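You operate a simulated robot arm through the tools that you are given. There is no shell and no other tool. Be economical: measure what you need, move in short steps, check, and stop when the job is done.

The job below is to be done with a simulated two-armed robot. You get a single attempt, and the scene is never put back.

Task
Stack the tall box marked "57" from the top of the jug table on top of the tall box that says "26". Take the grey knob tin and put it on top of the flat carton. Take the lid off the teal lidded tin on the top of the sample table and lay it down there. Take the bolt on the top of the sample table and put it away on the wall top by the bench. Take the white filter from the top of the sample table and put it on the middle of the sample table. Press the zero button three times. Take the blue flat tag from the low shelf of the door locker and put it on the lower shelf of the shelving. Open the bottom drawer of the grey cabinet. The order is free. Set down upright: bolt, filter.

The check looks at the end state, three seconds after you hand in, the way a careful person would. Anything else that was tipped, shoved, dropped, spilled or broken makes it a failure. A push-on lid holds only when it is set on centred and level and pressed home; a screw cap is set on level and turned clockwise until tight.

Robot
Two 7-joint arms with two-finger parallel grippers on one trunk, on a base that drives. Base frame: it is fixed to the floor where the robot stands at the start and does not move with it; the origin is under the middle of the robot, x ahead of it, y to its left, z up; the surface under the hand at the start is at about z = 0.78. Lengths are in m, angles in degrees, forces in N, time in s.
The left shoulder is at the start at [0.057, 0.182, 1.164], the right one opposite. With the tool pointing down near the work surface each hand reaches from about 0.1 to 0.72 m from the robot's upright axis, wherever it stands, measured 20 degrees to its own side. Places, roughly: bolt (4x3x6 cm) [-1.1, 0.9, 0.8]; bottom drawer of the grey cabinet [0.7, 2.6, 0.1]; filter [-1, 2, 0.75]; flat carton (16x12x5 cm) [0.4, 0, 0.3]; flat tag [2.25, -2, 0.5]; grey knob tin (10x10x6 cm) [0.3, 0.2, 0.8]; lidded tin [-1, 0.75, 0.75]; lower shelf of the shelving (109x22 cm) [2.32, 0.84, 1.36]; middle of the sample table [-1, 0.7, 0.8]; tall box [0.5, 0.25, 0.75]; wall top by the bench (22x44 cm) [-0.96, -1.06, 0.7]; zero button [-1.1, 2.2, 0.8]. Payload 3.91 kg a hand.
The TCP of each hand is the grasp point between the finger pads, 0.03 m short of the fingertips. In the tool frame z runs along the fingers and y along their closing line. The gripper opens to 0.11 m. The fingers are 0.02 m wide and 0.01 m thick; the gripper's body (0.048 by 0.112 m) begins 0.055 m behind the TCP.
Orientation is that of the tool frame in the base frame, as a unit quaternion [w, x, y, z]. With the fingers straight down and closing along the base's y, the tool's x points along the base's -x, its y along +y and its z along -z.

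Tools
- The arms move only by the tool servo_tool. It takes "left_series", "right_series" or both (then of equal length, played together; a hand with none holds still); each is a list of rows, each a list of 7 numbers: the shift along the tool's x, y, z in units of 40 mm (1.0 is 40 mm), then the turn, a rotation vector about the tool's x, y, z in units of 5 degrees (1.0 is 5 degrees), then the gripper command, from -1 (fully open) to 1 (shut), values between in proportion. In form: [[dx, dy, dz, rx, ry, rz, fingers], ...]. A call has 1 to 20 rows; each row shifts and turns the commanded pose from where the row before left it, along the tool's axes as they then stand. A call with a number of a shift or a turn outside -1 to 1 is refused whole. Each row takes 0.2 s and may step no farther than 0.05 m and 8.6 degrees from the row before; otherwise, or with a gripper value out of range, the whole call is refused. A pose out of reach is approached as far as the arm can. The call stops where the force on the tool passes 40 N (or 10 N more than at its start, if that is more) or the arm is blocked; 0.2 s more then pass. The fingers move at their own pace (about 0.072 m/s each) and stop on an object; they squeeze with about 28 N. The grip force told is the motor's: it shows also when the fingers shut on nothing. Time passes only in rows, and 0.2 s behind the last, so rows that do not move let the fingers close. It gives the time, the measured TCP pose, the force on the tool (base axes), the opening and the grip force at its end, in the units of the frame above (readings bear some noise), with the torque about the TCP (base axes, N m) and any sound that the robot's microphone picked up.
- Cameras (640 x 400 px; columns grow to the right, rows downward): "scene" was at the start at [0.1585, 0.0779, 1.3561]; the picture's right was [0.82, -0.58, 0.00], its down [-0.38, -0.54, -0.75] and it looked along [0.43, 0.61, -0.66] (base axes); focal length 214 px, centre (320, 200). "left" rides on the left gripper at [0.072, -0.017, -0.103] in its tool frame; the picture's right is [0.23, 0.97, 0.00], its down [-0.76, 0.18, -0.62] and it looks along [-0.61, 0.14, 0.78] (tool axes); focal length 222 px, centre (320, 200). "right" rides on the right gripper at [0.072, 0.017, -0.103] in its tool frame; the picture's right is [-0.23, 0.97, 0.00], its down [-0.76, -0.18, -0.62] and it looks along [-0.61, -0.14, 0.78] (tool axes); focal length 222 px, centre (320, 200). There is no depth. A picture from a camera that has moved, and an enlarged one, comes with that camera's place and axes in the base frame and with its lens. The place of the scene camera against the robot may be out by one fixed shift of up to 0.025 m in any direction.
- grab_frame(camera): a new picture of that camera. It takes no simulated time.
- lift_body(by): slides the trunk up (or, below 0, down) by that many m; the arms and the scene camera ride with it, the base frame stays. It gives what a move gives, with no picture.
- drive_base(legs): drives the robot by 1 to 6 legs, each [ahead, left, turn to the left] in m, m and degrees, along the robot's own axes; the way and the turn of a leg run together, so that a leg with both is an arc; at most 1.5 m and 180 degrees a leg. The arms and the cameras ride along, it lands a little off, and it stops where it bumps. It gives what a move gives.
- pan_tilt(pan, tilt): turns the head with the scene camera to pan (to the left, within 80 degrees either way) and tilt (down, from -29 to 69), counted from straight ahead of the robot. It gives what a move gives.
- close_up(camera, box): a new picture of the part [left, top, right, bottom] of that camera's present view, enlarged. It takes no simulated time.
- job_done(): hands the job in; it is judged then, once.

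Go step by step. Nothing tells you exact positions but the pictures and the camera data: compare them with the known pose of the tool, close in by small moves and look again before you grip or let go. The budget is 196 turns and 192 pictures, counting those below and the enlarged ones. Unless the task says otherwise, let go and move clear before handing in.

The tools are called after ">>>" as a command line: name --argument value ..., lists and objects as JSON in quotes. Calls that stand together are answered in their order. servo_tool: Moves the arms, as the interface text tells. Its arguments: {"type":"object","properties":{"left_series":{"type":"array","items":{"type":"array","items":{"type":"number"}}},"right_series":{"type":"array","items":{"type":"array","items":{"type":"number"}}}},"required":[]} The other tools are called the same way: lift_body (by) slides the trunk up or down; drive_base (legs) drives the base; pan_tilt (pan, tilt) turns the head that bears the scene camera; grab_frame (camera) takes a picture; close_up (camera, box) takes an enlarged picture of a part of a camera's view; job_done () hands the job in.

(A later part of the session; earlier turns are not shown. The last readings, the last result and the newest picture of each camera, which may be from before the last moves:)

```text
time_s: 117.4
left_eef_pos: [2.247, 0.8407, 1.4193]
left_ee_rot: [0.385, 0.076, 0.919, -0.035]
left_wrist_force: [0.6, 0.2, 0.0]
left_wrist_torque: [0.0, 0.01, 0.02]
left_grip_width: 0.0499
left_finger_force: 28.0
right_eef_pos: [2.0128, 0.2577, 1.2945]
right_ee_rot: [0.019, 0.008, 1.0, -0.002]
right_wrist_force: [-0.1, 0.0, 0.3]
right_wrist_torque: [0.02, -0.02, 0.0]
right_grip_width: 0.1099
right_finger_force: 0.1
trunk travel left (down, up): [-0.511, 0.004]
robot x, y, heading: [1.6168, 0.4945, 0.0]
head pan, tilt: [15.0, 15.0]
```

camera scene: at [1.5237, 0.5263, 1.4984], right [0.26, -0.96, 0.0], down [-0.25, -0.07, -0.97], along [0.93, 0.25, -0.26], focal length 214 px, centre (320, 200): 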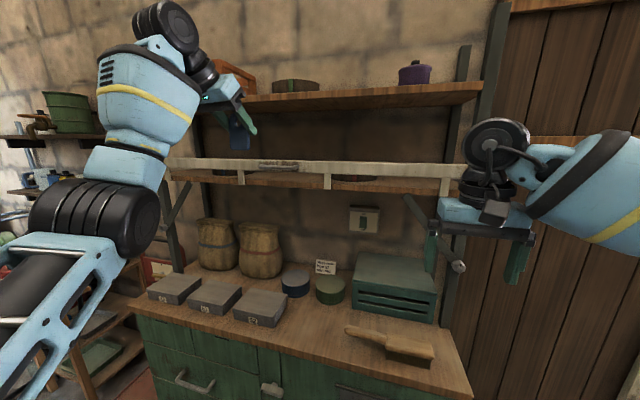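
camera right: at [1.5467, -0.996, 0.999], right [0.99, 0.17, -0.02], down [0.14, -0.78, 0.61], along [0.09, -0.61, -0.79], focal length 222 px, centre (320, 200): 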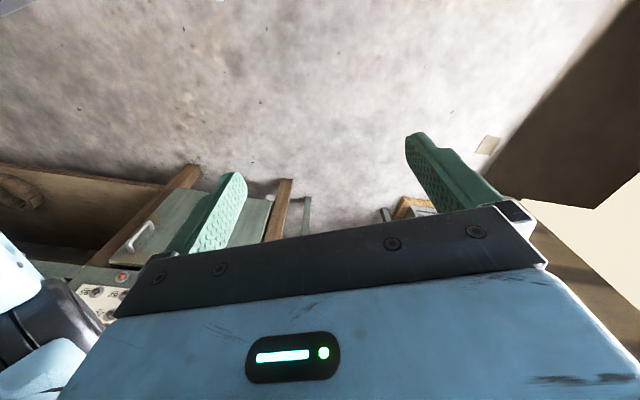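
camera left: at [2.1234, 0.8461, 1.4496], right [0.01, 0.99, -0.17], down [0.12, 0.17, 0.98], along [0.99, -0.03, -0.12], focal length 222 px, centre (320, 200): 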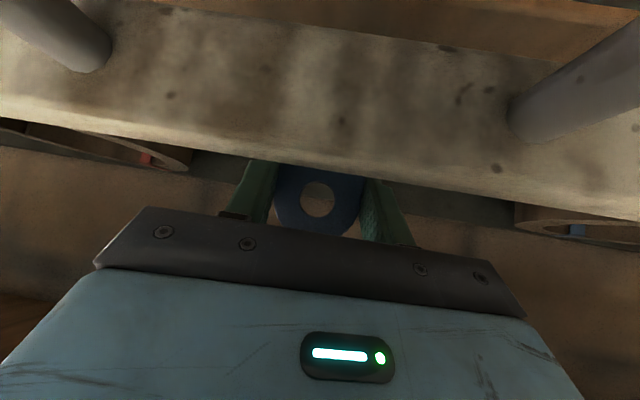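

>>> servo_tool --left_series '[[0.06, 0, 0.06, 0, 0, 0, 1], [0.06, 0, 0.06, 0, 0, 0, 1], [0.05, 0, 0.05, 0, 0, 0, 1]]'

>>> close_up --camera "scene" --box '[200, 90, 360, 230]'

```text
time_s: 118.2
left_eef_pos: [2.245, 0.8416, 1.4151]
left_ee_rot: [0.391, 0.077, 0.917, -0.034]
left_wrist_force: [2.0, 2.3, 23.9]
left_wrist_torque: [0.02, -0.29, 0.17]
left_grip_width: 0.0504
left_finger_force: 27.9
right_eef_pos: [2.0107, 0.2576, 1.2956]
right_ee_rot: [0.021, 0.009, 1.0, -0.002]
right_wrist_force: [0.1, 1.0, -0.8]
right_wrist_torque: [0.02, 0.0, -0.05]
right_grip_width: 0.1101
right_finger_force: 0.0
trunk travel left (down, up): [-0.511, 0.004]
robot x, y, heading: [1.6158, 0.4939, -0.0]
head pan, tilt: [15.0, 15.0]
```

```text
2.86 times, centred on (280, 160) of scene
camera zoom: at [1.7267, 0.5255, 1.4991], right [0.26, -0.97, 0.0], down [-0.25, -0.07, -0.97], along [0.93, 0.25, -0.26], focal length 613 px, centre (434, 314)
```

zoom: 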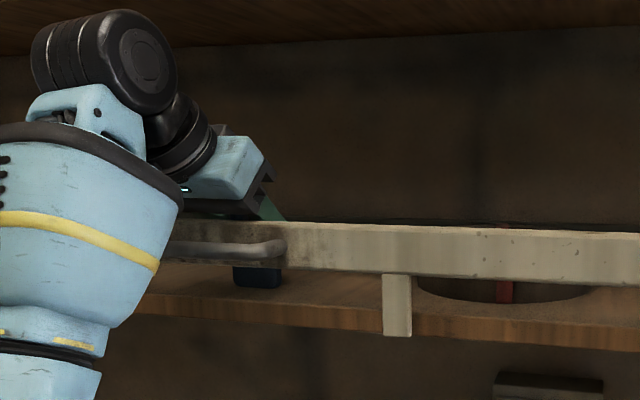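

Contact with the shelf (24 N). I ease up slightly, open and withdraw along the tool axis.

>>> servo_tool --left_series '[[-0.05, 0, -0.05, 0, 0, 0, 1], [0, 0, 0, 0, 0, 0, -0.4], [0, 0, 0, 0, 0, 0, -0.5], [0, 0, 0, 0, 0, 0, -0.5], [0, 0, -0.4, 0, 0, 0, -0.5], [0, 0, -0.8, 0, 0, 0, -0.5], [0, 0, -0.8, 0, 0, 0, -0.5], [0, 0, -0.8, 0, 0, 0, -0.5]]'

>>> grab_frame --camera "left"

>>> close_up --camera "scene" --box '[200, 90, 360, 230]'

```text
time_s: 120.0
left_eef_pos: [2.1689, 0.8558, 1.4938]
left_ee_rot: [0.385, 0.077, 0.919, -0.036]
left_wrist_force: [-0.5, 0.4, 0.5]
left_wrist_torque: [0.05, -0.01, 0.0]
left_grip_width: 0.0826
left_finger_force: 0.0
right_eef_pos: [2.0111, 0.259, 1.2953]
right_ee_rot: [0.02, 0.008, 1.0, -0.001]
right_wrist_force: [-0.4, 1.0, 0.7]
right_wrist_torque: [0.0, -0.01, -0.01]
right_grip_width: 0.1102
right_finger_force: 0.2
trunk travel left (down, up): [-0.511, 0.004]
robot x, y, heading: [1.6172, 0.4904, 0.2]
head pan, tilt: [15.0, 15.0]
```

```text
129 pictures are left
camera left: at [2.0435, 0.8614, 1.514], right [0.01, 0.99, -0.17], down [0.12, 0.17, 0.98], along [0.99, -0.03, -0.12], focal length 222 px, centre (320, 200)
```

left: 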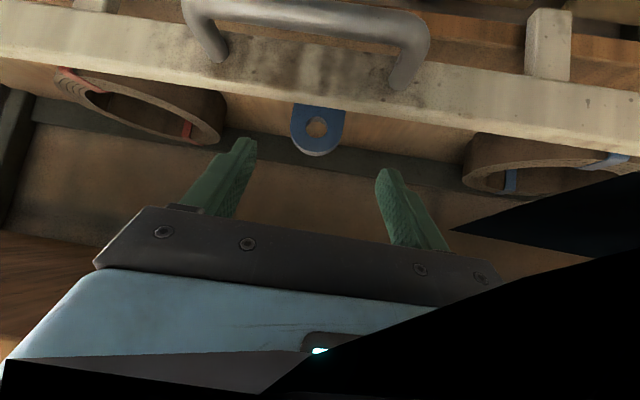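

```text
2.86 times, centred on (280, 160) of scene
camera zoom: at [1.7277, 0.5269, 1.4987], right [0.26, -0.97, 0.0], down [-0.25, -0.07, -0.97], along [0.93, 0.25, -0.26], focal length 613 px, centre (434, 314)
```

zoom: 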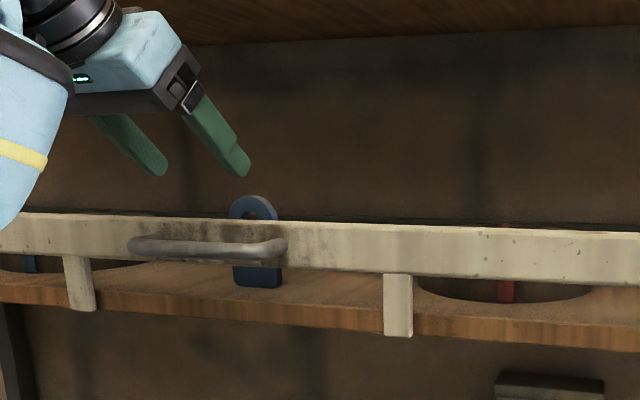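

The tag stands on the lower shelf. Now back off and return to the front of the jug table.

>>> drive_base --legs '[[-0.32, 0, 0], [0, -1.3, 0], [-1.4, 0, 0], [-0.25, 0, 0]]'

>>> lift_body --by -0.085

>>> pan_tilt --pan 60 --tilt 30

>>> grab_frame --camera "scene"

```text
time_s: 141.6
left_eef_pos: [0.2053, -0.5048, 1.4909]
left_ee_rot: [0.385, 0.056, 0.921, -0.027]
left_wrist_force: [0.3, 0.1, -0.6]
left_wrist_torque: [-0.02, 0.02, -0.02]
left_grip_width: 0.0826
left_finger_force: 0.1
right_eef_pos: [0.0752, -1.109, 1.2939]
right_ee_rot: [0.019, -0.015, 1.0, -0.002]
right_wrist_force: [0.0, -0.8, 0.8]
right_wrist_torque: [0.01, -0.02, 0.02]
right_grip_width: 0.1099
right_finger_force: 0.0
trunk travel left (down, up): [-0.511, 0.004]
robot x, y, heading: [-0.3328, -0.8902, 2.9]
head pan, tilt: [15.0, 15.0]
```

```text
time_s: 142.8
left_eef_pos: [0.2027, -0.5052, 1.4074]
left_ee_rot: [0.387, 0.055, 0.92, -0.026]
left_wrist_force: [-0.4, -0.6, -0.5]
left_wrist_torque: [-0.01, -0.01, 0.01]
left_grip_width: 0.0822
left_finger_force: 0.0
right_eef_pos: [0.0734, -1.1092, 1.2094]
right_ee_rot: [0.019, -0.015, 1.0, -0.002]
right_wrist_force: [-1.0, 0.7, 0.4]
right_wrist_torque: [0.0, -0.03, 0.0]
right_grip_width: 0.1101
right_finger_force: 0.0
trunk travel left (down, up): [-0.426, 0.089]
robot x, y, heading: [-0.329, -0.8916, 3.0]
head pan, tilt: [15.0, 15.0]
```

```text
time_s: 143.9
left_eef_pos: [0.2058, -0.5051, 1.4067]
left_ee_rot: [0.386, 0.055, 0.921, -0.026]
left_wrist_force: [-0.1, -0.1, 0.9]
left_wrist_torque: [0.01, 0.02, 0.0]
left_grip_width: 0.0824
left_finger_force: 0.0
right_eef_pos: [0.0747, -1.1093, 1.2089]
right_ee_rot: [0.019, -0.015, 1.0, -0.002]
right_wrist_force: [0.3, -0.2, 0.1]
right_wrist_torque: [0.01, -0.02, 0.01]
right_grip_width: 0.1099
right_finger_force: 0.0
trunk travel left (down, up): [-0.426, 0.089]
robot x, y, heading: [-0.3305, -0.8928, 2.8]
head pan, tilt: [60.0, 30.0]
```

```text
127 pictures are left
camera scene: at [-0.1806, -0.799, 1.3743], right [0.89, -0.46, 0.0], down [-0.23, -0.44, -0.87], along [0.4, 0.77, -0.5], focal length 214 px, centre (320, 200)
```

scene: 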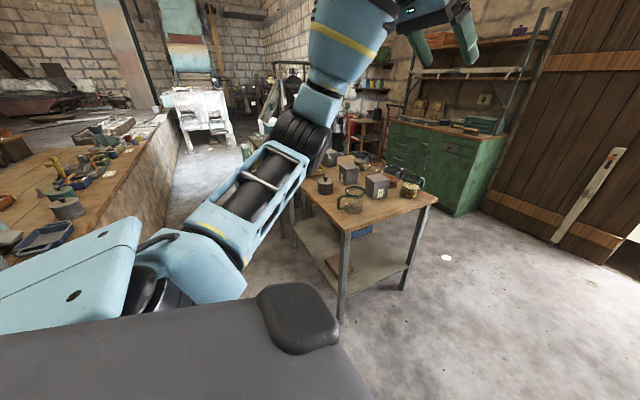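

I go back to the original place in front of the table and straighten the left hand to point down.

>>> drive_base --legs '[[0, 0, -2.8], [0, 0.97, 0], [0.28, 0, 0]]'

>>> servo_tool --left_series '[[0, 0, 0, 0, 1, 0, -1], [0, 0, 0, 0, 1, 0, -1], [0, 0, 0, 0, 1, 0, -1], [0, 0, 0, 0, 1, 0, -1], [0, 0, 0, 0, 1, 0, -1], [0, 0, 0, 0, 1, 0, -1], [0, 0, 0, 0, 1, 0, -1], [0, 0, 0, 0, 1, 0, -1], [0, 0, 0, 0, 1, 0, -1], [0, 0, 0, 0, 0, -1, -1], [0, 0, 0, 0, 0, -1, -1]]'

>>> pan_tilt --pan 0 --tilt 50

>>> grab_frame --camera "scene"

>>> grab_frame --camera "left"

```text
time_s: 154.7
left_eef_pos: [0.4794, 0.4486, 1.4085]
left_ee_rot: [0.385, 0.068, 0.92, -0.033]
left_wrist_force: [0.4, 0.6, 0.6]
left_wrist_torque: [0.02, 0.01, 0.03]
left_grip_width: 0.0825
left_finger_force: 0.1
right_eef_pos: [0.3314, -0.1505, 1.2091]
right_ee_rot: [0.019, -0.001, 1.0, -0.002]
right_wrist_force: [0.0, 0.2, 0.2]
right_wrist_torque: [0.0, -0.02, 0.01]
right_grip_width: 0.1102
right_finger_force: 0.1
trunk travel left (down, up): [-0.426, 0.089]
robot x, y, heading: [-0.0715, 0.0775, 1.1]
head pan, tilt: [60.0, 30.0]
```

```text
time_s: 157.1
left_eef_pos: [0.4552, 0.441, 1.3742]
left_ee_rot: [0.005, -0.013, 1.0, -0.004]
left_wrist_force: [-0.3, 0.2, 0.8]
left_wrist_torque: [-0.02, -0.02, 0.0]
left_grip_width: 0.1097
left_finger_force: 0.1
left hand out of reach, approached as far as the arm can: row 7, 8, 9
right_eef_pos: [0.3322, -0.1499, 1.2087]
right_ee_rot: [0.02, -0.001, 1.0, -0.002]
right_wrist_force: [0.2, -1.7, -0.1]
right_wrist_torque: [-0.02, 0.0, 0.01]
right_grip_width: 0.1098
right_finger_force: 0.1
trunk travel left (down, up): [-0.426, 0.089]
robot x, y, heading: [-0.0661, 0.0782, 1.2]
head pan, tilt: [60.0, 30.0]
```

```text
time_s: 158.4
left_eef_pos: [0.4566, 0.44, 1.3729]
left_ee_rot: [0.004, -0.012, 1.0, -0.003]
left_wrist_force: [0.0, -0.2, 0.2]
left_wrist_torque: [-0.01, 0.05, -0.02]
left_grip_width: 0.1099
left_finger_force: 0.0
right_eef_pos: [0.3316, -0.1513, 1.2098]
right_ee_rot: [0.019, -0.001, 1.0, -0.001]
right_wrist_force: [-0.6, 0.6, -0.5]
right_wrist_torque: [0.02, 0.02, -0.01]
right_grip_width: 0.11
right_finger_force: 0.1
trunk travel left (down, up): [-0.426, 0.089]
robot x, y, heading: [-0.0678, 0.076, 1.1]
head pan, tilt: [0.0, 50.0]
```

```text
126 pictures are left
camera scene: at [0.1183, 0.0884, 1.3448], right [0.02, -1.0, 0.0], down [-0.77, -0.02, -0.64], along [0.64, 0.01, -0.77], focal length 214 px, centre (320, 200)
```

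scene: 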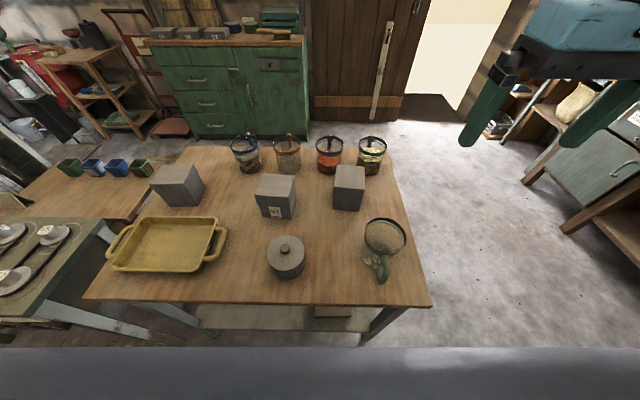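

```text
125 pictures are left
camera left: at [0.3844, 0.4238, 1.477], right [-0.25, 0.97, -0.01], down [0.75, 0.2, 0.63], along [0.61, 0.15, -0.78], focal length 222 px, centre (320, 200)
```

left: 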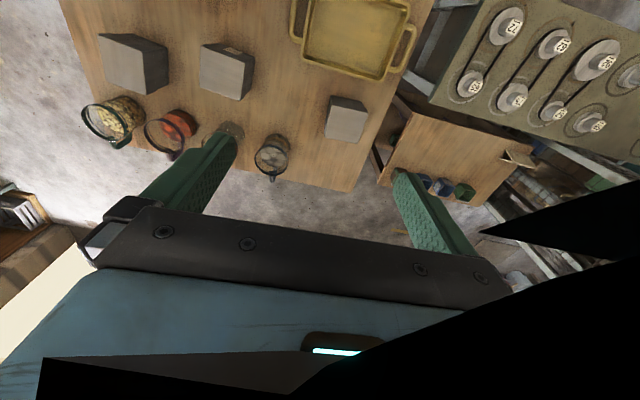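

Clear view. I enlarge for box orientation and sizes.

>>> close_up --camera "scene" --box '[230, 130, 430, 290]'

```text
2.50 times, centred on (330, 210) of scene
camera zoom: at [0.1183, 0.0884, 1.3448], right [0.02, -1.0, 0.0], down [-0.77, -0.02, -0.64], along [0.64, 0.01, -0.77], focal length 536 px, centre (295, 175)
```

zoom: 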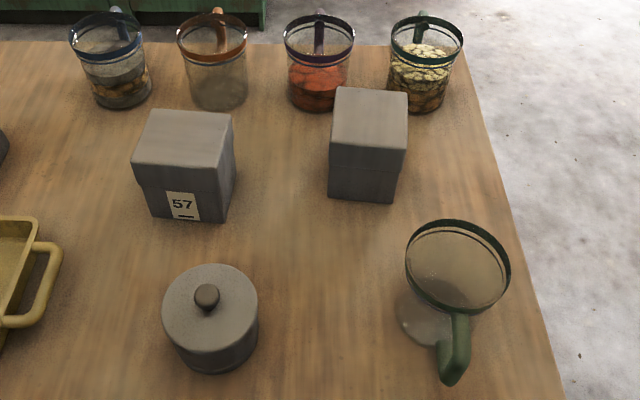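

Box 57: ~10 cm (y) × 8 cm (x), top ≈0.87, centre ≈(0.545,0.222); box 26 centre ≈(0.58,0.01). I bring the left hand above box 57 and turn it 90° to close along x.

>>> servo_tool --left_series '[[-0.275, -0.68, 0.9, 0, 0, 0, -1], [-0.275, -0.68, 0.9, 0, 0, 0, -1], [-0.275, -0.68, 0.9, 0, 0, 0, -1], [-0.275, -0.68, 0.9, 0, 0, 0, -1], [-0.275, -0.68, 0.9, 0, 0, 0, -1], [-0.275, -0.68, 0.9, 0, 0, 0, -1], [-0.275, -0.68, 0.9, 0, 0, 0, -1], [-0.275, -0.68, 0.9, 0, 0, 0, -1], [0, 0, 0, 0, 0, 1, -1], [0, 0, 0, 0, 0, 1, -1], [0, 0, 0, 0, 0, 1, -1], [0, 0, 0, 0, 0, 1, -1], [0, 0, 0, 0, 0, 1, -1], [0, 0, 0, 0, 0, 1, -1], [0, 0, 0, 0, 0, 1, -1], [0, 0, 0, 0, 0, 1, -1], [0, 0, 0, 0, 0, 1, -1], [0, 0, 0, 0, 0, 1, -1], [0, 0, 0, 0, 0, 1, -1], [0, 0, 0, 0, 0, 1, -1]]'

>>> servo_tool --left_series '[[0, 0, 0, 0, 0, 1, -1], [0, 0, 0, 0, 0, 1, -1], [0, 0, 0, 0, 0, 1, -1], [0, 0, 0, 0, 0, 1, -1], [0, 0, 0, 0, 0, 1, -1], [0, 0, 0, 0, 0, 1, -1]]'

>>> grab_frame --camera "left"

>>> grab_frame --camera "scene"

```text
time_s: 162.6
left_eef_pos: [0.5523, 0.223, 1.0893]
left_ee_rot: [0.004, 0.49, 0.872, -0.002]
left_wrist_force: [-0.5, 0.4, -0.5]
left_wrist_torque: [-0.02, 0.0, 0.02]
left_grip_width: 0.1103
left_finger_force: 0.0
right_eef_pos: [0.3313, -0.1514, 1.2084]
right_ee_rot: [0.02, -0.001, 1.0, -0.002]
right_wrist_force: [0.4, 0.1, -0.8]
right_wrist_torque: [0.02, -0.02, 0.03]
right_grip_width: 0.1098
right_finger_force: 0.0
trunk travel left (down, up): [-0.426, 0.089]
robot x, y, heading: [-0.0692, 0.0763, 1.2]
head pan, tilt: [0.0, 50.0]
```

```text
time_s: 164.0
left_eef_pos: [0.5522, 0.2233, 1.0895]
left_ee_rot: [0.005, 0.699, 0.715, 0.001]
left_wrist_force: [-0.8, -0.4, 0.4]
left_wrist_torque: [0.0, 0.02, 0.01]
left_grip_width: 0.1101
left_finger_force: 0.1
right_eef_pos: [0.3318, -0.1511, 1.2096]
right_ee_rot: [0.019, -0.001, 1.0, -0.003]
right_wrist_force: [0.8, -0.3, -0.7]
right_wrist_torque: [0.01, 0.03, -0.01]
right_grip_width: 0.1101
right_finger_force: 0.0
trunk travel left (down, up): [-0.426, 0.089]
robot x, y, heading: [-0.0675, 0.0815, 1.2]
head pan, tilt: [0.0, 50.0]
```

```text
123 pictures are left
camera left: at [0.5333, 0.2974, 1.1916], right [0.97, 0.25, 0.01], down [0.19, -0.75, 0.63], along [0.16, -0.61, -0.78], focal length 222 px, centre (320, 200)
```

left: 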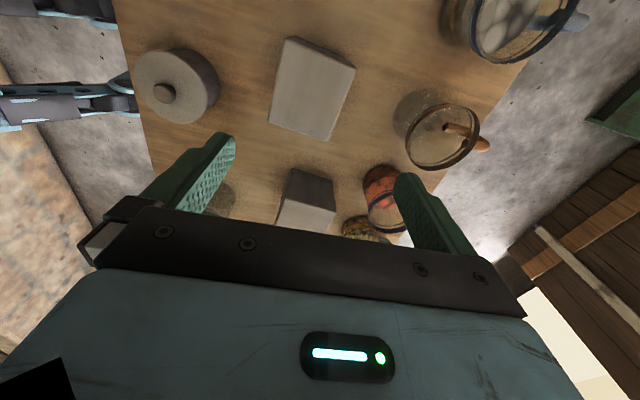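

```text
122 pictures are left
camera scene: at [0.1183, 0.0884, 1.3448], right [0.02, -1.0, 0.0], down [-0.77, -0.02, -0.64], along [0.64, 0.01, -0.77], focal length 214 px, centre (320, 200)
```

scene: 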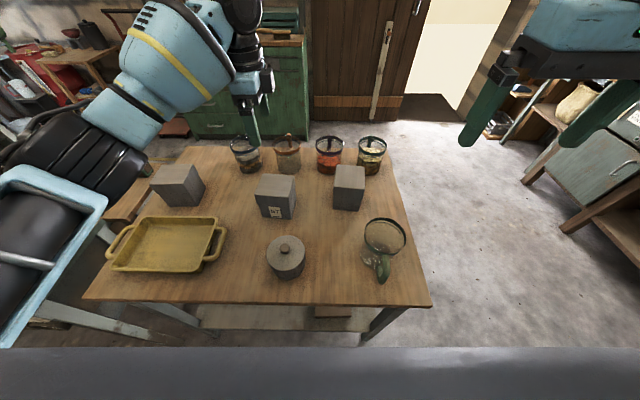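

Box 57 centre ≈(0.543,0.218). I centre the hand and descend to just above.

>>> servo_tool --left_series '[[-0.1, -0.23, 1, 0, 0, 0, -1], [0, 0, 1, 0, 0, 0, -1], [0, 0, 1, 0, 0, 0, -1], [0, 0, 0.7, 0, 0, 0, -1]]'

>>> grab_frame --camera "left"

>>> close_up --camera "scene" --box '[200, 80, 400, 230]'

```text
time_s: 165.0
left_eef_pos: [0.5447, 0.2188, 0.9398]
left_ee_rot: [0.004, 0.698, 0.716, 0.0]
left_wrist_force: [-0.5, 0.4, 0.0]
left_wrist_torque: [-0.01, -0.01, 0.02]
left_grip_width: 0.1102
left_finger_force: 0.0
right_eef_pos: [0.332, -0.1505, 1.211]
right_ee_rot: [0.019, -0.001, 1.0, -0.002]
right_wrist_force: [-0.4, -0.2, 0.3]
right_wrist_torque: [0.02, -0.02, -0.02]
right_grip_width: 0.11
right_finger_force: 0.1
trunk travel left (down, up): [-0.426, 0.089]
robot x, y, heading: [-0.068, 0.0741, 1.4]
head pan, tilt: [0.0, 50.0]
```

```text
121 pictures are left
camera left: at [0.526, 0.2925, 1.0419], right [0.97, 0.25, 0.01], down [0.19, -0.75, 0.63], along [0.16, -0.61, -0.78], focal length 222 px, centre (320, 200)
```

left: 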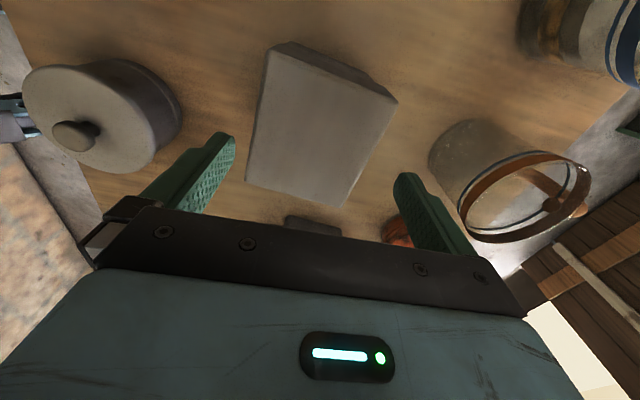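

```text
2.67 times, centred on (300, 155) of scene
camera zoom: at [0.1184, 0.0885, 1.3448], right [0.02, -1.0, 0.0], down [-0.77, -0.02, -0.64], along [0.64, 0.01, -0.77], focal length 572 px, centre (373, 320)
```

zoom: 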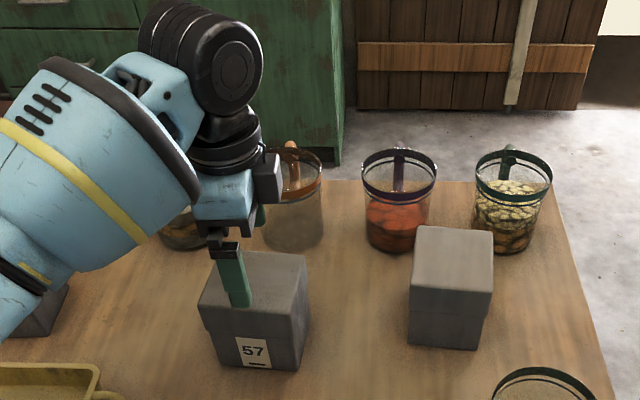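

The box is yawed about -5°, top z≈0.89. I rotate to match, descend to z≈0.858 and check.

>>> servo_tool --left_series '[[0.08, -0.1, 0, 0, 0, 0.65, -1], [0, 0, 0, 0, 0, 0.65, -1], [0, 0, 0.7, 0, 0, 0, -1], [0, 0, 0.7, 0, 0, 0, -1], [0, 0, 0.65, 0, 0, 0, -1]]'

>>> grab_frame --camera "left"

>>> close_up --camera "scene" --box '[200, 80, 400, 230]'

```text
time_s: 166.2
left_eef_pos: [0.541, 0.2235, 0.8569]
left_ee_rot: [0.005, 0.738, 0.675, 0.0]
left_wrist_force: [0.5, 0.1, 0.0]
left_wrist_torque: [0.01, 0.01, 0.0]
left_grip_width: 0.11
left_finger_force: 0.1
right_eef_pos: [0.3321, -0.1515, 1.2097]
right_ee_rot: [0.019, -0.001, 1.0, -0.002]
right_wrist_force: [0.1, -0.2, 0.3]
right_wrist_torque: [0.0, 0.02, 0.01]
right_grip_width: 0.1101
right_finger_force: 0.0
trunk travel left (down, up): [-0.426, 0.089]
robot x, y, heading: [-0.0702, 0.0757, 1.3]
head pan, tilt: [0.0, 50.0]
```

```text
119 pictures are left
camera left: at [0.5308, 0.2969, 0.9602], right [0.99, 0.14, 0.01], down [0.1, -0.77, 0.63], along [0.09, -0.62, -0.78], focal length 222 px, centre (320, 200)
```

left: 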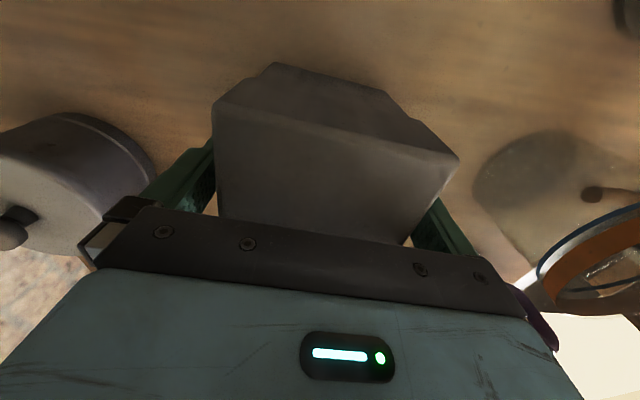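

```text
2.67 times, centred on (300, 155) of scene
camera zoom: at [0.1185, 0.0884, 1.3448], right [0.02, -1.0, 0.0], down [-0.77, -0.02, -0.64], along [0.64, 0.01, -0.77], focal length 572 px, centre (373, 320)
```

zoom: 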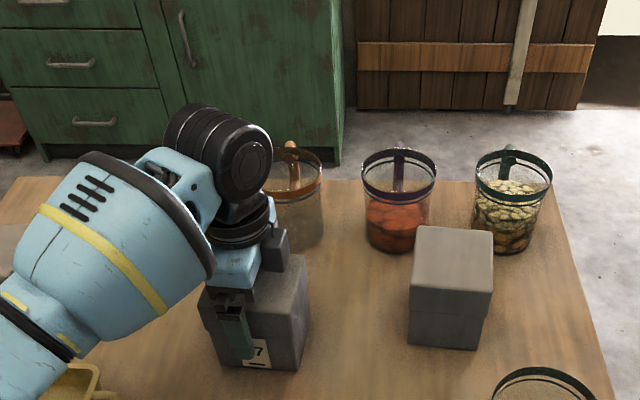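

Fingers straddle the box. Close and lift a few cm.

>>> servo_tool --left_series '[[0, 0, 0, 0, 0, 0, 0.2], [0, 0, 0, 0, 0, 0, 1], [0, 0, 0, 0, 0, 0, 1], [0, 0, 0, 0, 0, 0, 1], [0, 0, -0.5, 0, 0, 0, 1], [0, 0, -1, 0, 0, 0, 1]]'

>>> close_up --camera "scene" --box '[200, 80, 400, 230]'

```text
time_s: 167.6
left_eef_pos: [0.5409, 0.2207, 0.9194]
left_ee_rot: [0.005, 0.737, 0.676, -0.001]
left_wrist_force: [0.2, 0.4, -1.2]
left_wrist_torque: [0.0, 0.01, 0.01]
left_grip_width: 0.0899
left_finger_force: 28.0
right_eef_pos: [0.3321, -0.1511, 1.209]
right_ee_rot: [0.02, 0.0, 1.0, -0.001]
right_wrist_force: [-0.6, -0.7, 0.4]
right_wrist_torque: [-0.04, -0.01, 0.01]
right_grip_width: 0.1098
right_finger_force: 0.1
trunk travel left (down, up): [-0.426, 0.089]
robot x, y, heading: [-0.0709, 0.079, 1.2]
head pan, tilt: [0.0, 50.0]
```

```text
2.67 times, centred on (300, 155) of scene
camera zoom: at [0.118, 0.0882, 1.3449], right [0.02, -1.0, 0.0], down [-0.77, -0.02, -0.64], along [0.64, 0.01, -0.77], focal length 572 px, centre (373, 320)
```

zoom: 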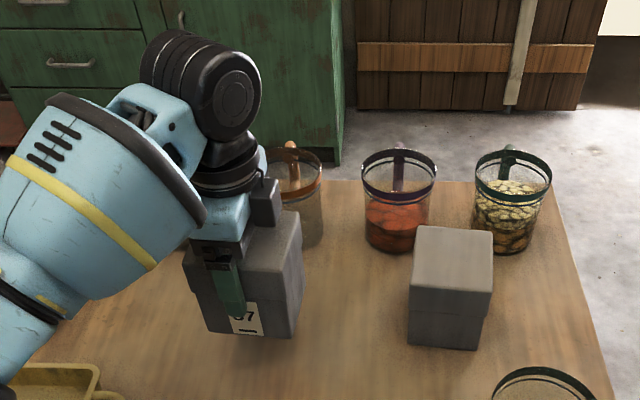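

Box lifted whole. I raise it higher and use the right camera to measure box 26 precisely.

>>> servo_tool --left_series '[[0, 0, -1, 0, 0, 0, 1], [0, 0, -1, 0, 0, 0, 1], [0, 0, -0.5, 0, 0, 0, 1]]'

>>> grab_frame --camera "right"

>>> close_up --camera "right" --box '[240, 60, 400, 200]'

```text
time_s: 168.4
left_eef_pos: [0.539, 0.2216, 1.0206]
left_ee_rot: [0.004, 0.737, 0.676, -0.001]
left_wrist_force: [-0.7, 0.3, -1.1]
left_wrist_torque: [0.03, 0.0, 0.0]
left_grip_width: 0.0896
left_finger_force: 27.9
right_eef_pos: [0.3318, -0.1517, 1.208]
right_ee_rot: [0.018, 0.0, 1.0, -0.001]
right_wrist_force: [0.6, -0.5, 0.2]
right_wrist_torque: [-0.01, 0.01, 0.04]
right_grip_width: 0.1101
right_finger_force: 0.0
trunk travel left (down, up): [-0.426, 0.089]
robot x, y, heading: [-0.0663, 0.0746, 1.0]
head pan, tilt: [0.0, 50.0]
```

```text
116 pictures are left
camera right: at [0.2557, -0.1338, 1.3107], right [0.23, 0.97, 0.01], down [0.74, -0.17, 0.65], along [0.64, -0.14, -0.76], focal length 222 px, centre (320, 200)
```

right: 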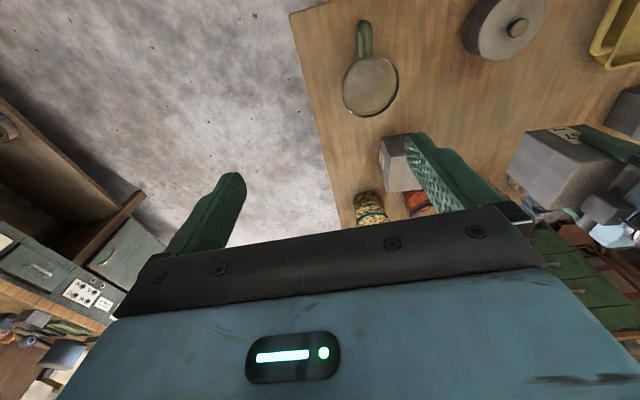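

```text
2.86 times, centred on (320, 130) of right
camera zoom: at [0.2557, -0.1338, 1.3107], right [0.23, 0.97, 0.01], down [0.74, -0.17, 0.65], along [0.64, -0.14, -0.76], focal length 635 px, centre (320, 400)
```

zoom: 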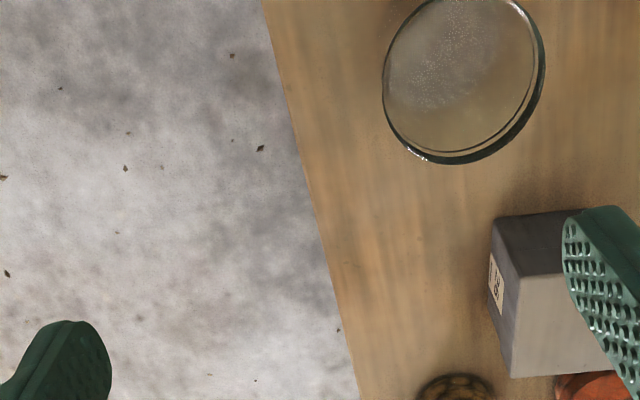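

The finger hides part of it; I shift the right hand left 0.1 m and look again.

>>> servo_tool --right_series '[[0, 0.9, 0, 0, 0, 0, -1], [0, 0.9, 0, 0, 0, 0, -1], [0, 0.9, 0, 0, 0, 0, -1]]'

>>> close_up --camera "right" --box '[230, 60, 430, 220]'

```text
time_s: 169.2
left_eef_pos: [0.5384, 0.2225, 1.0189]
left_ee_rot: [0.005, 0.738, 0.675, 0.0]
left_wrist_force: [0.7, 0.9, -0.7]
left_wrist_torque: [0.0, -0.02, 0.01]
left_grip_width: 0.0899
left_finger_force: 27.8
right_eef_pos: [0.3316, -0.0396, 1.2084]
right_ee_rot: [0.018, -0.001, 1.0, -0.003]
right_wrist_force: [0.5, 0.3, -0.3]
right_wrist_torque: [0.02, 0.03, -0.03]
right_grip_width: 0.1097
right_finger_force: 0.1
trunk travel left (down, up): [-0.426, 0.089]
robot x, y, heading: [-0.0673, 0.0768, 1.1]
head pan, tilt: [0.0, 50.0]
```

```text
2.50 times, centred on (330, 140) of right
camera zoom: at [0.2558, -0.0221, 1.3107], right [0.23, 0.97, 0.0], down [0.74, -0.17, 0.65], along [0.64, -0.14, -0.76], focal length 555 px, centre (295, 350)
```

zoom: 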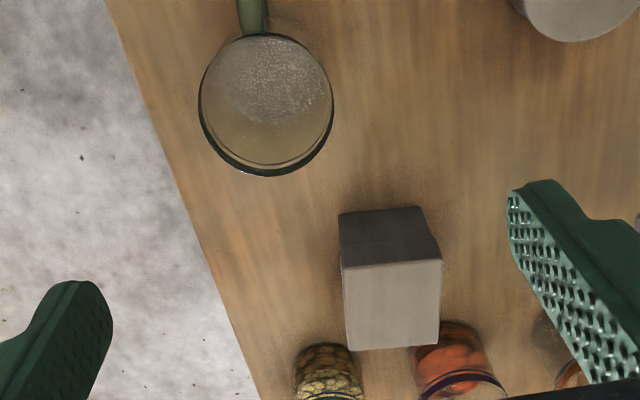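

Box 26 centre ≈(0.580,0.001), yaw ≈ -6° like the held box. I carry box 57 over it.

>>> servo_tool --left_series '[[-0.904, 0.255, 0, 0, 0, 0, 1], [-0.904, 0.255, 0, 0, 0, 0, 1], [-0.904, 0.255, 0, 0, 0, 0, 1], [-0.904, 0.255, 0, 0, 0, 0, 1], [-0.904, 0.255, 0, 0, 0, 0, 1], [-0.904, 0.255, 0, 0, 0, 0, 1]]' --right_series '[[0, -0.8, 0, 0, 0, 0, -1], [0, -0.8, 0, 0, 0, 0, -1], [0, -0.8, 0, 0, 0, 0, -1], [0, -0.8, 0, 0, 0, 0, -1], [0, 0, 0, 0, 0, 0, -1], [0, 0, 0, 0, 0, 0, -1]]'

>>> close_up --camera "scene" --box '[230, 70, 430, 230]'

>>> grab_frame --camera "right"

```text
time_s: 170.6
left_eef_pos: [0.5627, 0.0547, 1.023]
left_ee_rot: [0.005, 0.737, 0.675, 0.002]
left_wrist_force: [-0.4, 0.2, -1.1]
left_wrist_torque: [0.02, -0.02, -0.05]
left_grip_width: 0.0898
left_finger_force: 28.1
left hand out of reach, approached as far as the arm can: row 5, 6
right_eef_pos: [0.3321, -0.1731, 1.2082]
right_ee_rot: [0.019, 0.0, 1.0, -0.001]
right_wrist_force: [0.3, 0.1, 0.3]
right_wrist_torque: [-0.01, -0.01, -0.01]
right_grip_width: 0.1098
right_finger_force: 0.1
trunk travel left (down, up): [-0.426, 0.089]
robot x, y, heading: [-0.0699, 0.0711, 1.2]
head pan, tilt: [0.0, 50.0]
```

```text
2.50 times, centred on (330, 150) of scene
camera zoom: at [0.1179, 0.0869, 1.3448], right [0.02, -1.0, 0.0], down [-0.77, -0.01, -0.64], along [0.64, 0.01, -0.77], focal length 536 px, centre (295, 325)
```

zoom: 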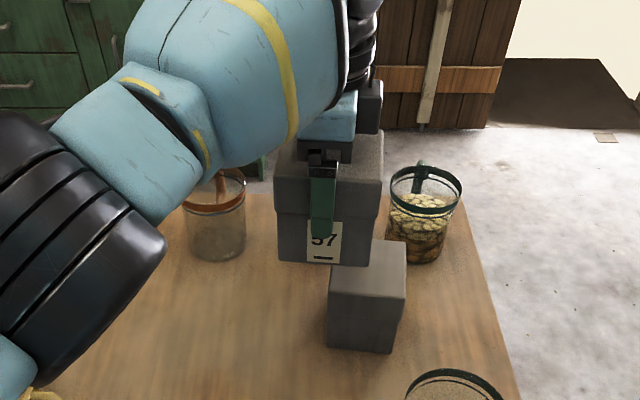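

```text
112 pictures are left
camera right: at [0.2554, -0.1555, 1.311], right [0.23, 0.97, 0.01], down [0.74, -0.18, 0.65], along [0.64, -0.14, -0.76], focal length 222 px, centre (320, 200)
```

right: 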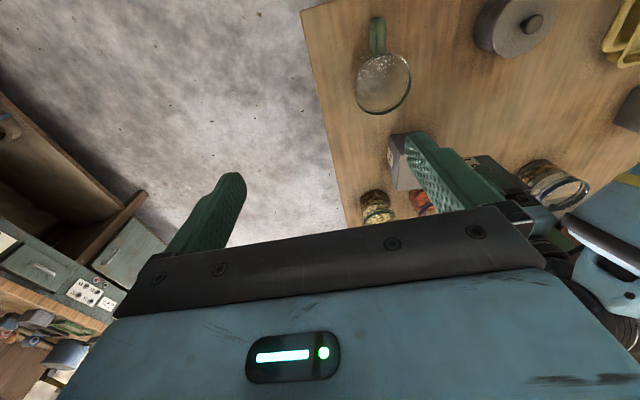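

Out of reach there, so I shift the base 0.08 m to the right and then align finely.

>>> drive_base --legs '[[0.02, -0.08, 0]]'

```text
time_s: 171.9
left_eef_pos: [0.5848, -0.0212, 1.02]
left_ee_rot: [0.004, 0.737, 0.676, 0.0]
left_wrist_force: [0.2, -0.5, -1.1]
left_wrist_torque: [0.01, -0.04, 0.01]
left_grip_width: 0.09
left_finger_force: 28.6
right_eef_pos: [0.3522, -0.2497, 1.2099]
right_ee_rot: [0.019, -0.001, 1.0, -0.002]
right_wrist_force: [0.1, -0.2, -0.6]
right_wrist_torque: [0.01, 0.0, -0.02]
right_grip_width: 0.1098
right_finger_force: 0.0
trunk travel left (down, up): [-0.426, 0.089]
robot x, y, heading: [-0.0513, -0.005, 1.2]
head pan, tilt: [0.0, 50.0]
```

>>> servo_tool --left_series '[[0.54, -0.17, 0, 0, 0, 0, 1], [0, 0, 0.5, 0, 0, 0, 1], [0, 0, 0.4, 0, 0, 0, 1]]'

>>> close_up --camera "scene" --box '[230, 70, 430, 230]'

>>> grab_frame --camera "right"

```text
time_s: 172.7
left_eef_pos: [0.5783, 0.0018, 0.9834]
left_ee_rot: [0.004, 0.737, 0.676, 0.0]
left_wrist_force: [0.4, 0.5, -1.3]
left_wrist_torque: [-0.03, -0.01, -0.01]
left_grip_width: 0.0897
left_finger_force: 27.3
right_eef_pos: [0.3526, -0.2483, 1.209]
right_ee_rot: [0.019, -0.001, 1.0, -0.002]
right_wrist_force: [-0.3, 0.3, -0.6]
right_wrist_torque: [0.03, -0.01, -0.02]
right_grip_width: 0.1098
right_finger_force: 0.1
trunk travel left (down, up): [-0.426, 0.089]
robot x, y, heading: [-0.045, -0.0041, 1.3]
head pan, tilt: [0.0, 50.0]
```

```text
2.50 times, centred on (330, 150) of scene
camera zoom: at [0.1396, 0.0104, 1.3448], right [0.02, -1.0, 0.0], down [-0.77, -0.02, -0.64], along [0.64, 0.01, -0.77], focal length 536 px, centre (295, 325)
```

zoom: 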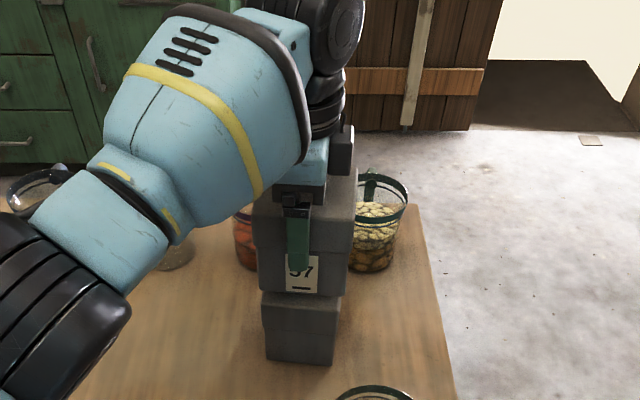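

```text
110 pictures are left
camera right: at [0.2771, -0.2318, 1.3112], right [0.23, 0.97, 0.0], down [0.74, -0.17, 0.65], along [0.64, -0.14, -0.76], focal length 222 px, centre (320, 200)
```

right: 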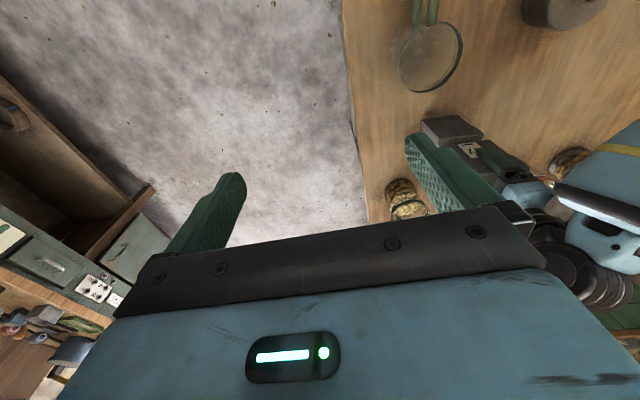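

Aligned well. I lower in small steps to contact.

>>> servo_tool --left_series '[[0, 0, 0.12, 0, 0, 0, 1], [0, 0, 0.12, 0, 0, 0, 1], [0, 0, 0.1, 0, 0, 0, 1]]'

```text
time_s: 173.5
left_eef_pos: [0.5797, 0.0009, 0.9701]
left_ee_rot: [0.004, 0.737, 0.676, 0.0]
left_wrist_force: [-0.4, -0.3, -1.8]
left_wrist_torque: [0.01, -0.02, 0.0]
left_grip_width: 0.0898
left_finger_force: 27.9
right_eef_pos: [0.3538, -0.2506, 1.2099]
right_ee_rot: [0.019, -0.001, 1.0, -0.002]
right_wrist_force: [-0.6, -0.4, 0.3]
right_wrist_torque: [-0.03, -0.02, -0.01]
right_grip_width: 0.1101
right_finger_force: 0.0
trunk travel left (down, up): [-0.426, 0.089]
robot x, y, heading: [-0.0443, -0.0017, 1.2]
head pan, tilt: [0.0, 50.0]
```

>>> servo_tool --left_series '[[0, 0, 0.1, 0, 0, 0, 1], [0, 0, 0.1, 0, 0, 0, 1]]'

>>> close_up --camera "scene" --box '[280, 120, 400, 220]'

```text
time_s: 174.1
left_eef_pos: [0.5777, -0.0001, 0.9667]
left_ee_rot: [0.008, 0.738, 0.674, 0.002]
left_wrist_force: [2.2, 1.9, 24.6]
left_wrist_torque: [0.15, 0.99, -0.1]
left_grip_width: 0.0896
left_finger_force: 28.8
right_eef_pos: [0.3503, -0.2485, 1.2117]
right_ee_rot: [0.02, -0.001, 1.0, -0.002]
right_wrist_force: [0.7, 0.2, 1.6]
right_wrist_torque: [-0.02, -0.02, -0.02]
right_grip_width: 0.1099
right_finger_force: 0.0
trunk travel left (down, up): [-0.426, 0.089]
robot x, y, heading: [-0.0445, -0.0031, 1.3]
head pan, tilt: [0.0, 50.0]
```

```text
4.00 times, centred on (340, 170) of scene
camera zoom: at [0.1371, 0.01, 1.3456], right [0.02, -1.0, 0.0], down [-0.76, -0.02, -0.64], along [0.64, 0.01, -0.77], focal length 858 px, centre (240, 320)
```

zoom: 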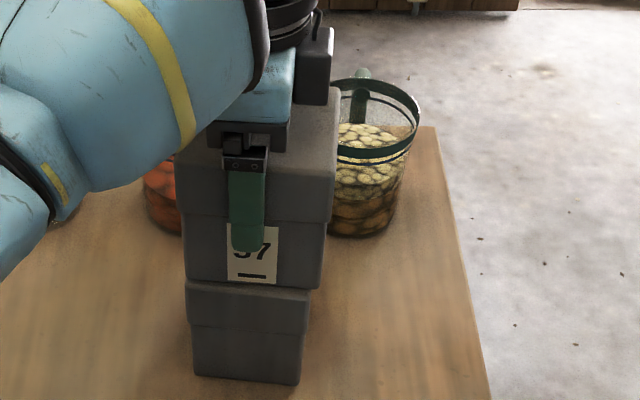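

Seated (25 N). I ease up slightly, open the fingers and rise.

>>> servo_tool --left_series '[[0, 0, -0.06, 0, 0, 0, 1], [0, 0, 0, 0, 0, 0, 0.3], [0, 0, 0, 0, 0, 0, -0.5], [0, 0, 0, 0, 0, 0, -1], [0, 0, 0, 0, 0, 0, -1], [0, 0, -0.5, 0, 0, 0, -1], [0, 0, -1, 0, 0, 0, -1], [0, 0, -1, 0, 0, 0, -1], [0, 0, -1, 0, 0, 0, -1], [0, 0, -1, 0, 0, 0, -1]]'

>>> close_up --camera "scene" --box '[230, 100, 430, 240]'

```text
time_s: 176.5
left_eef_pos: [0.5827, 0.0293, 1.1178]
left_ee_rot: [-0.012, 0.723, 0.691, -0.016]
left_wrist_force: [0.9, -0.2, 0.4]
left_wrist_torque: [0.01, -0.03, 0.0]
left_grip_width: 0.1102
left_finger_force: 0.1
left hand out of reach, approached as far as the arm can: row 10
right_eef_pos: [0.3523, -0.2491, 1.2108]
right_ee_rot: [0.019, -0.002, 1.0, -0.002]
right_wrist_force: [-0.6, -0.2, 1.1]
right_wrist_torque: [0.02, -0.01, 0.0]
right_grip_width: 0.11
right_finger_force: 0.2
trunk travel left (down, up): [-0.426, 0.089]
robot x, y, heading: [-0.0503, -0.0042, 1.3]
head pan, tilt: [0.0, 50.0]
stopped in row 10 (left hand): the arm was blocked; the commanded pose is now the measured one
```

```text
2.86 times, centred on (330, 170) of scene
camera zoom: at [0.1393, 0.0096, 1.3448], right [0.02, -1.0, 0.0], down [-0.77, -0.02, -0.64], along [0.64, 0.01, -0.77], focal length 613 px, centre (291, 286)
```

zoom: 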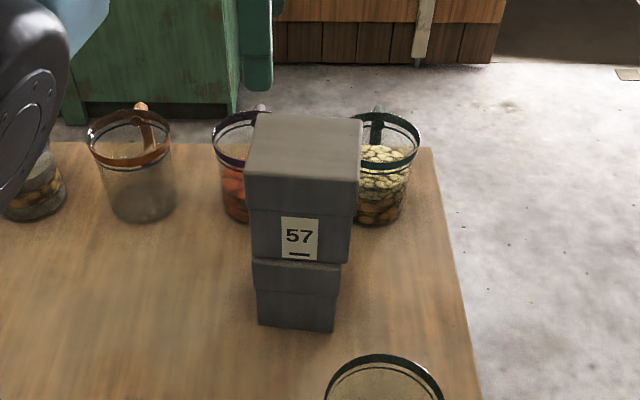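

Stack done. Next the knob tin: I move the left hand clear, back the robot off and re-orient the left hand.

>>> servo_tool --left_series '[[1, 0, 0, 0, 0, -1, -1], [1, 0, 0, 0, 0, -1, -1], [1, 0, 0, 0, 0, -1, -1], [1, 0, 0, 0, 0, -1, -1], [1, 0, 0, 0, 0, -1, -1], [1, 0, 0, 0, 0, -1, -1], [0, 0, 0, 0, 0, -1, -1], [0, 0, 0, 0, 0, -1, -1], [0, 0, 0, 0, 0, -1, -1], [0, 0, 0, 0, 0, -1, -1], [0, 0, 0, 0, 0, -1, -1], [0, 0, 0, 0, 0, -1, -1], [0, 0, 0, 0, 0, -1, -1], [0, 0, 0, 0, 0, -1, -1], [0, 0, 0, 0, 0, -1, -1], [0, 0, 0, 0, 0, -1, -1], [0, 0, 0, 0, 0, -1, -1], [0, 0, 0, 0, 0, -1, -1]]'

>>> drive_base --legs '[[-0.25, 0.02, 0]]'

>>> grab_frame --camera "scene"

>>> grab_frame --camera "left"

```text
time_s: 180.3
left_eef_pos: [0.541, 0.2612, 1.1172]
left_ee_rot: [-0.019, 0.023, 1.0, -0.003]
left_wrist_force: [0.1, 0.7, 0.4]
left_wrist_torque: [0.0, 0.0, 0.02]
left_grip_width: 0.1101
left_finger_force: 0.0
right_eef_pos: [0.3525, -0.2492, 1.2098]
right_ee_rot: [0.019, -0.001, 1.0, -0.002]
right_wrist_force: [-0.1, -0.1, 0.0]
right_wrist_torque: [0.01, -0.04, -0.02]
right_grip_width: 0.1101
right_finger_force: 0.1
trunk travel left (down, up): [-0.426, 0.089]
robot x, y, heading: [-0.0459, -0.0034, 1.1]
head pan, tilt: [0.0, 50.0]
```

```text
time_s: 182.2
left_eef_pos: [0.2928, 0.2757, 1.1179]
left_ee_rot: [-0.02, 0.025, 0.999, -0.003]
left_wrist_force: [-0.5, 0.0, -0.5]
left_wrist_torque: [-0.02, -0.01, 0.01]
left_grip_width: 0.1101
left_finger_force: 0.0
right_eef_pos: [0.1029, -0.2357, 1.2096]
right_ee_rot: [0.019, 0.002, 1.0, -0.001]
right_wrist_force: [-0.1, -0.6, 0.2]
right_wrist_torque: [0.02, 0.01, -0.03]
right_grip_width: 0.1098
right_finger_force: 0.1
trunk travel left (down, up): [-0.426, 0.089]
robot x, y, heading: [-0.295, 0.0119, 1.1]
head pan, tilt: [0.0, 50.0]
```

```text
107 pictures are left
camera scene: at [-0.1105, 0.0248, 1.3448], right [0.02, -1.0, 0.0], down [-0.77, -0.01, -0.64], along [0.64, 0.01, -0.77], focal length 214 px, centre (320, 200)
```

scene: 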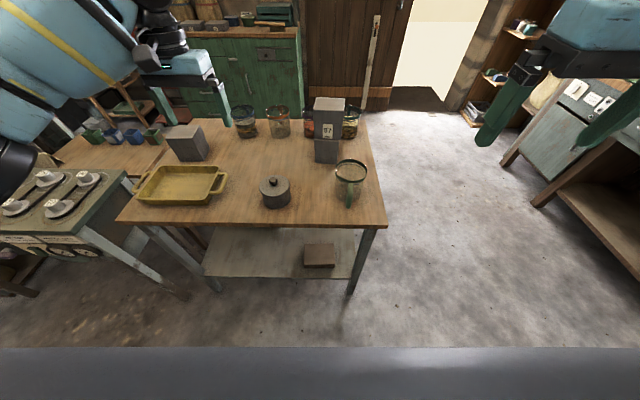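

```text
106 pictures are left
camera left: at [0.2234, 0.2631, 1.224], right [-0.18, 0.98, 0.0], down [0.79, 0.14, 0.59], along [0.58, 0.11, -0.81], focal length 222 px, centre (320, 200)
```

left: 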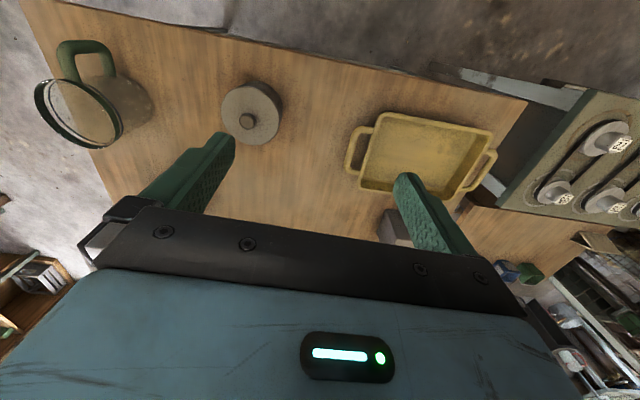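

Both tin and carton are visible. I lower the trunk a bit and tilt the left hand 55° forward.

>>> lift_body --by -0.15

>>> servo_tool --left_series '[[0, 0, 0, 0, -1, 0, -1], [0, 0, 0, 0, -1, 0, -1], [0, 0, 0, 0, -1, 0, -1], [0, 0, 0, 0, -1, 0, -1], [0, 0, 0, 0, -1, 0, -1], [0, 0, 0, 0, -1, 0, -1], [0, 0, 0, 0, -1, 0, -1], [0, 0, 0, 0, -1, 0, -1], [0, 0, 0, 0, -1, 0, -1], [0, 0, 0, 0, -1, 0, -1], [0, 0, 0, 0, -1, 0, -1], [0, -0.9, 0, 0, 0, 0, -1], [0, -0.9, 0, 0, 0, 0, -1], [0, -0.9, 0, 0, 0, 0, -1]]'

>>> grab_frame --camera "left"

>>> grab_frame --camera "scene"

```text
time_s: 183.9
left_eef_pos: [0.2917, 0.2736, 0.9682]
left_ee_rot: [-0.018, 0.025, 1.0, -0.003]
left_wrist_force: [0.7, 0.1, -0.8]
left_wrist_torque: [0.0, 0.02, -0.05]
left_grip_width: 0.1104
left_finger_force: 0.1
right_eef_pos: [0.1034, -0.2357, 1.0607]
right_ee_rot: [0.019, 0.0, 1.0, -0.002]
right_wrist_force: [-0.4, 0.6, -0.4]
right_wrist_torque: [-0.02, -0.01, -0.03]
right_grip_width: 0.11
right_finger_force: 0.0
trunk travel left (down, up): [-0.276, 0.239]
robot x, y, heading: [-0.2971, 0.0106, 1.0]
head pan, tilt: [0.0, 50.0]
```

```text
time_s: 186.9
left_eef_pos: [0.2864, 0.1673, 0.9688]
left_ee_rot: [0.445, 0.02, 0.895, -0.014]
left_wrist_force: [-0.6, 0.1, -0.4]
left_wrist_torque: [0.01, 0.01, 0.02]
left_grip_width: 0.1101
left_finger_force: 0.1
right_eef_pos: [0.1029, -0.2346, 1.06]
right_ee_rot: [0.02, 0.001, 1.0, -0.002]
right_wrist_force: [-0.1, 0.1, 0.0]
right_wrist_torque: [0.03, 0.0, -0.02]
right_grip_width: 0.11
right_finger_force: 0.0
trunk travel left (down, up): [-0.276, 0.239]
robot x, y, heading: [-0.2968, 0.0076, 1.2]
head pan, tilt: [0.0, 50.0]
```

```text
105 pictures are left
camera left: at [0.1599, 0.1575, 0.9736], right [-0.09, 0.98, -0.19], down [-0.03, 0.19, 0.98], along [1.0, 0.09, 0.01], focal length 222 px, centre (320, 200)
```

left: 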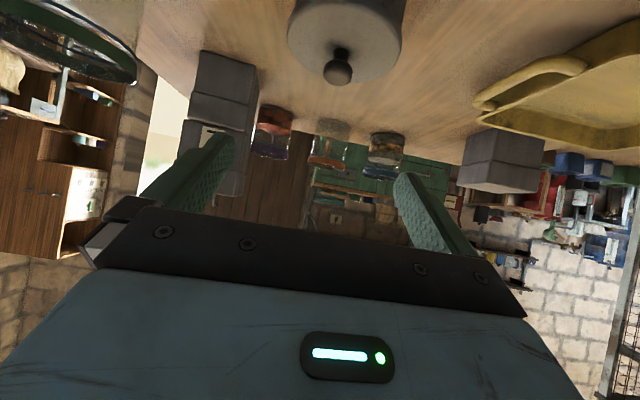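

```text
104 pictures are left
camera scene: at [-0.0593, 0.0249, 1.1853], right [0.02, -1.0, 0.0], down [-0.77, -0.01, -0.64], along [0.64, 0.01, -0.77], focal length 214 px, centre (320, 200)
```

scene: 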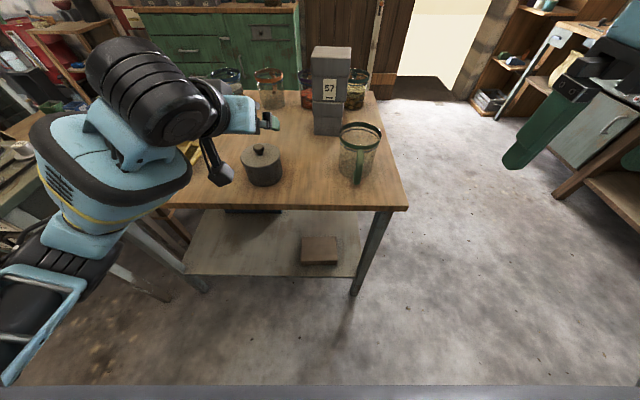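

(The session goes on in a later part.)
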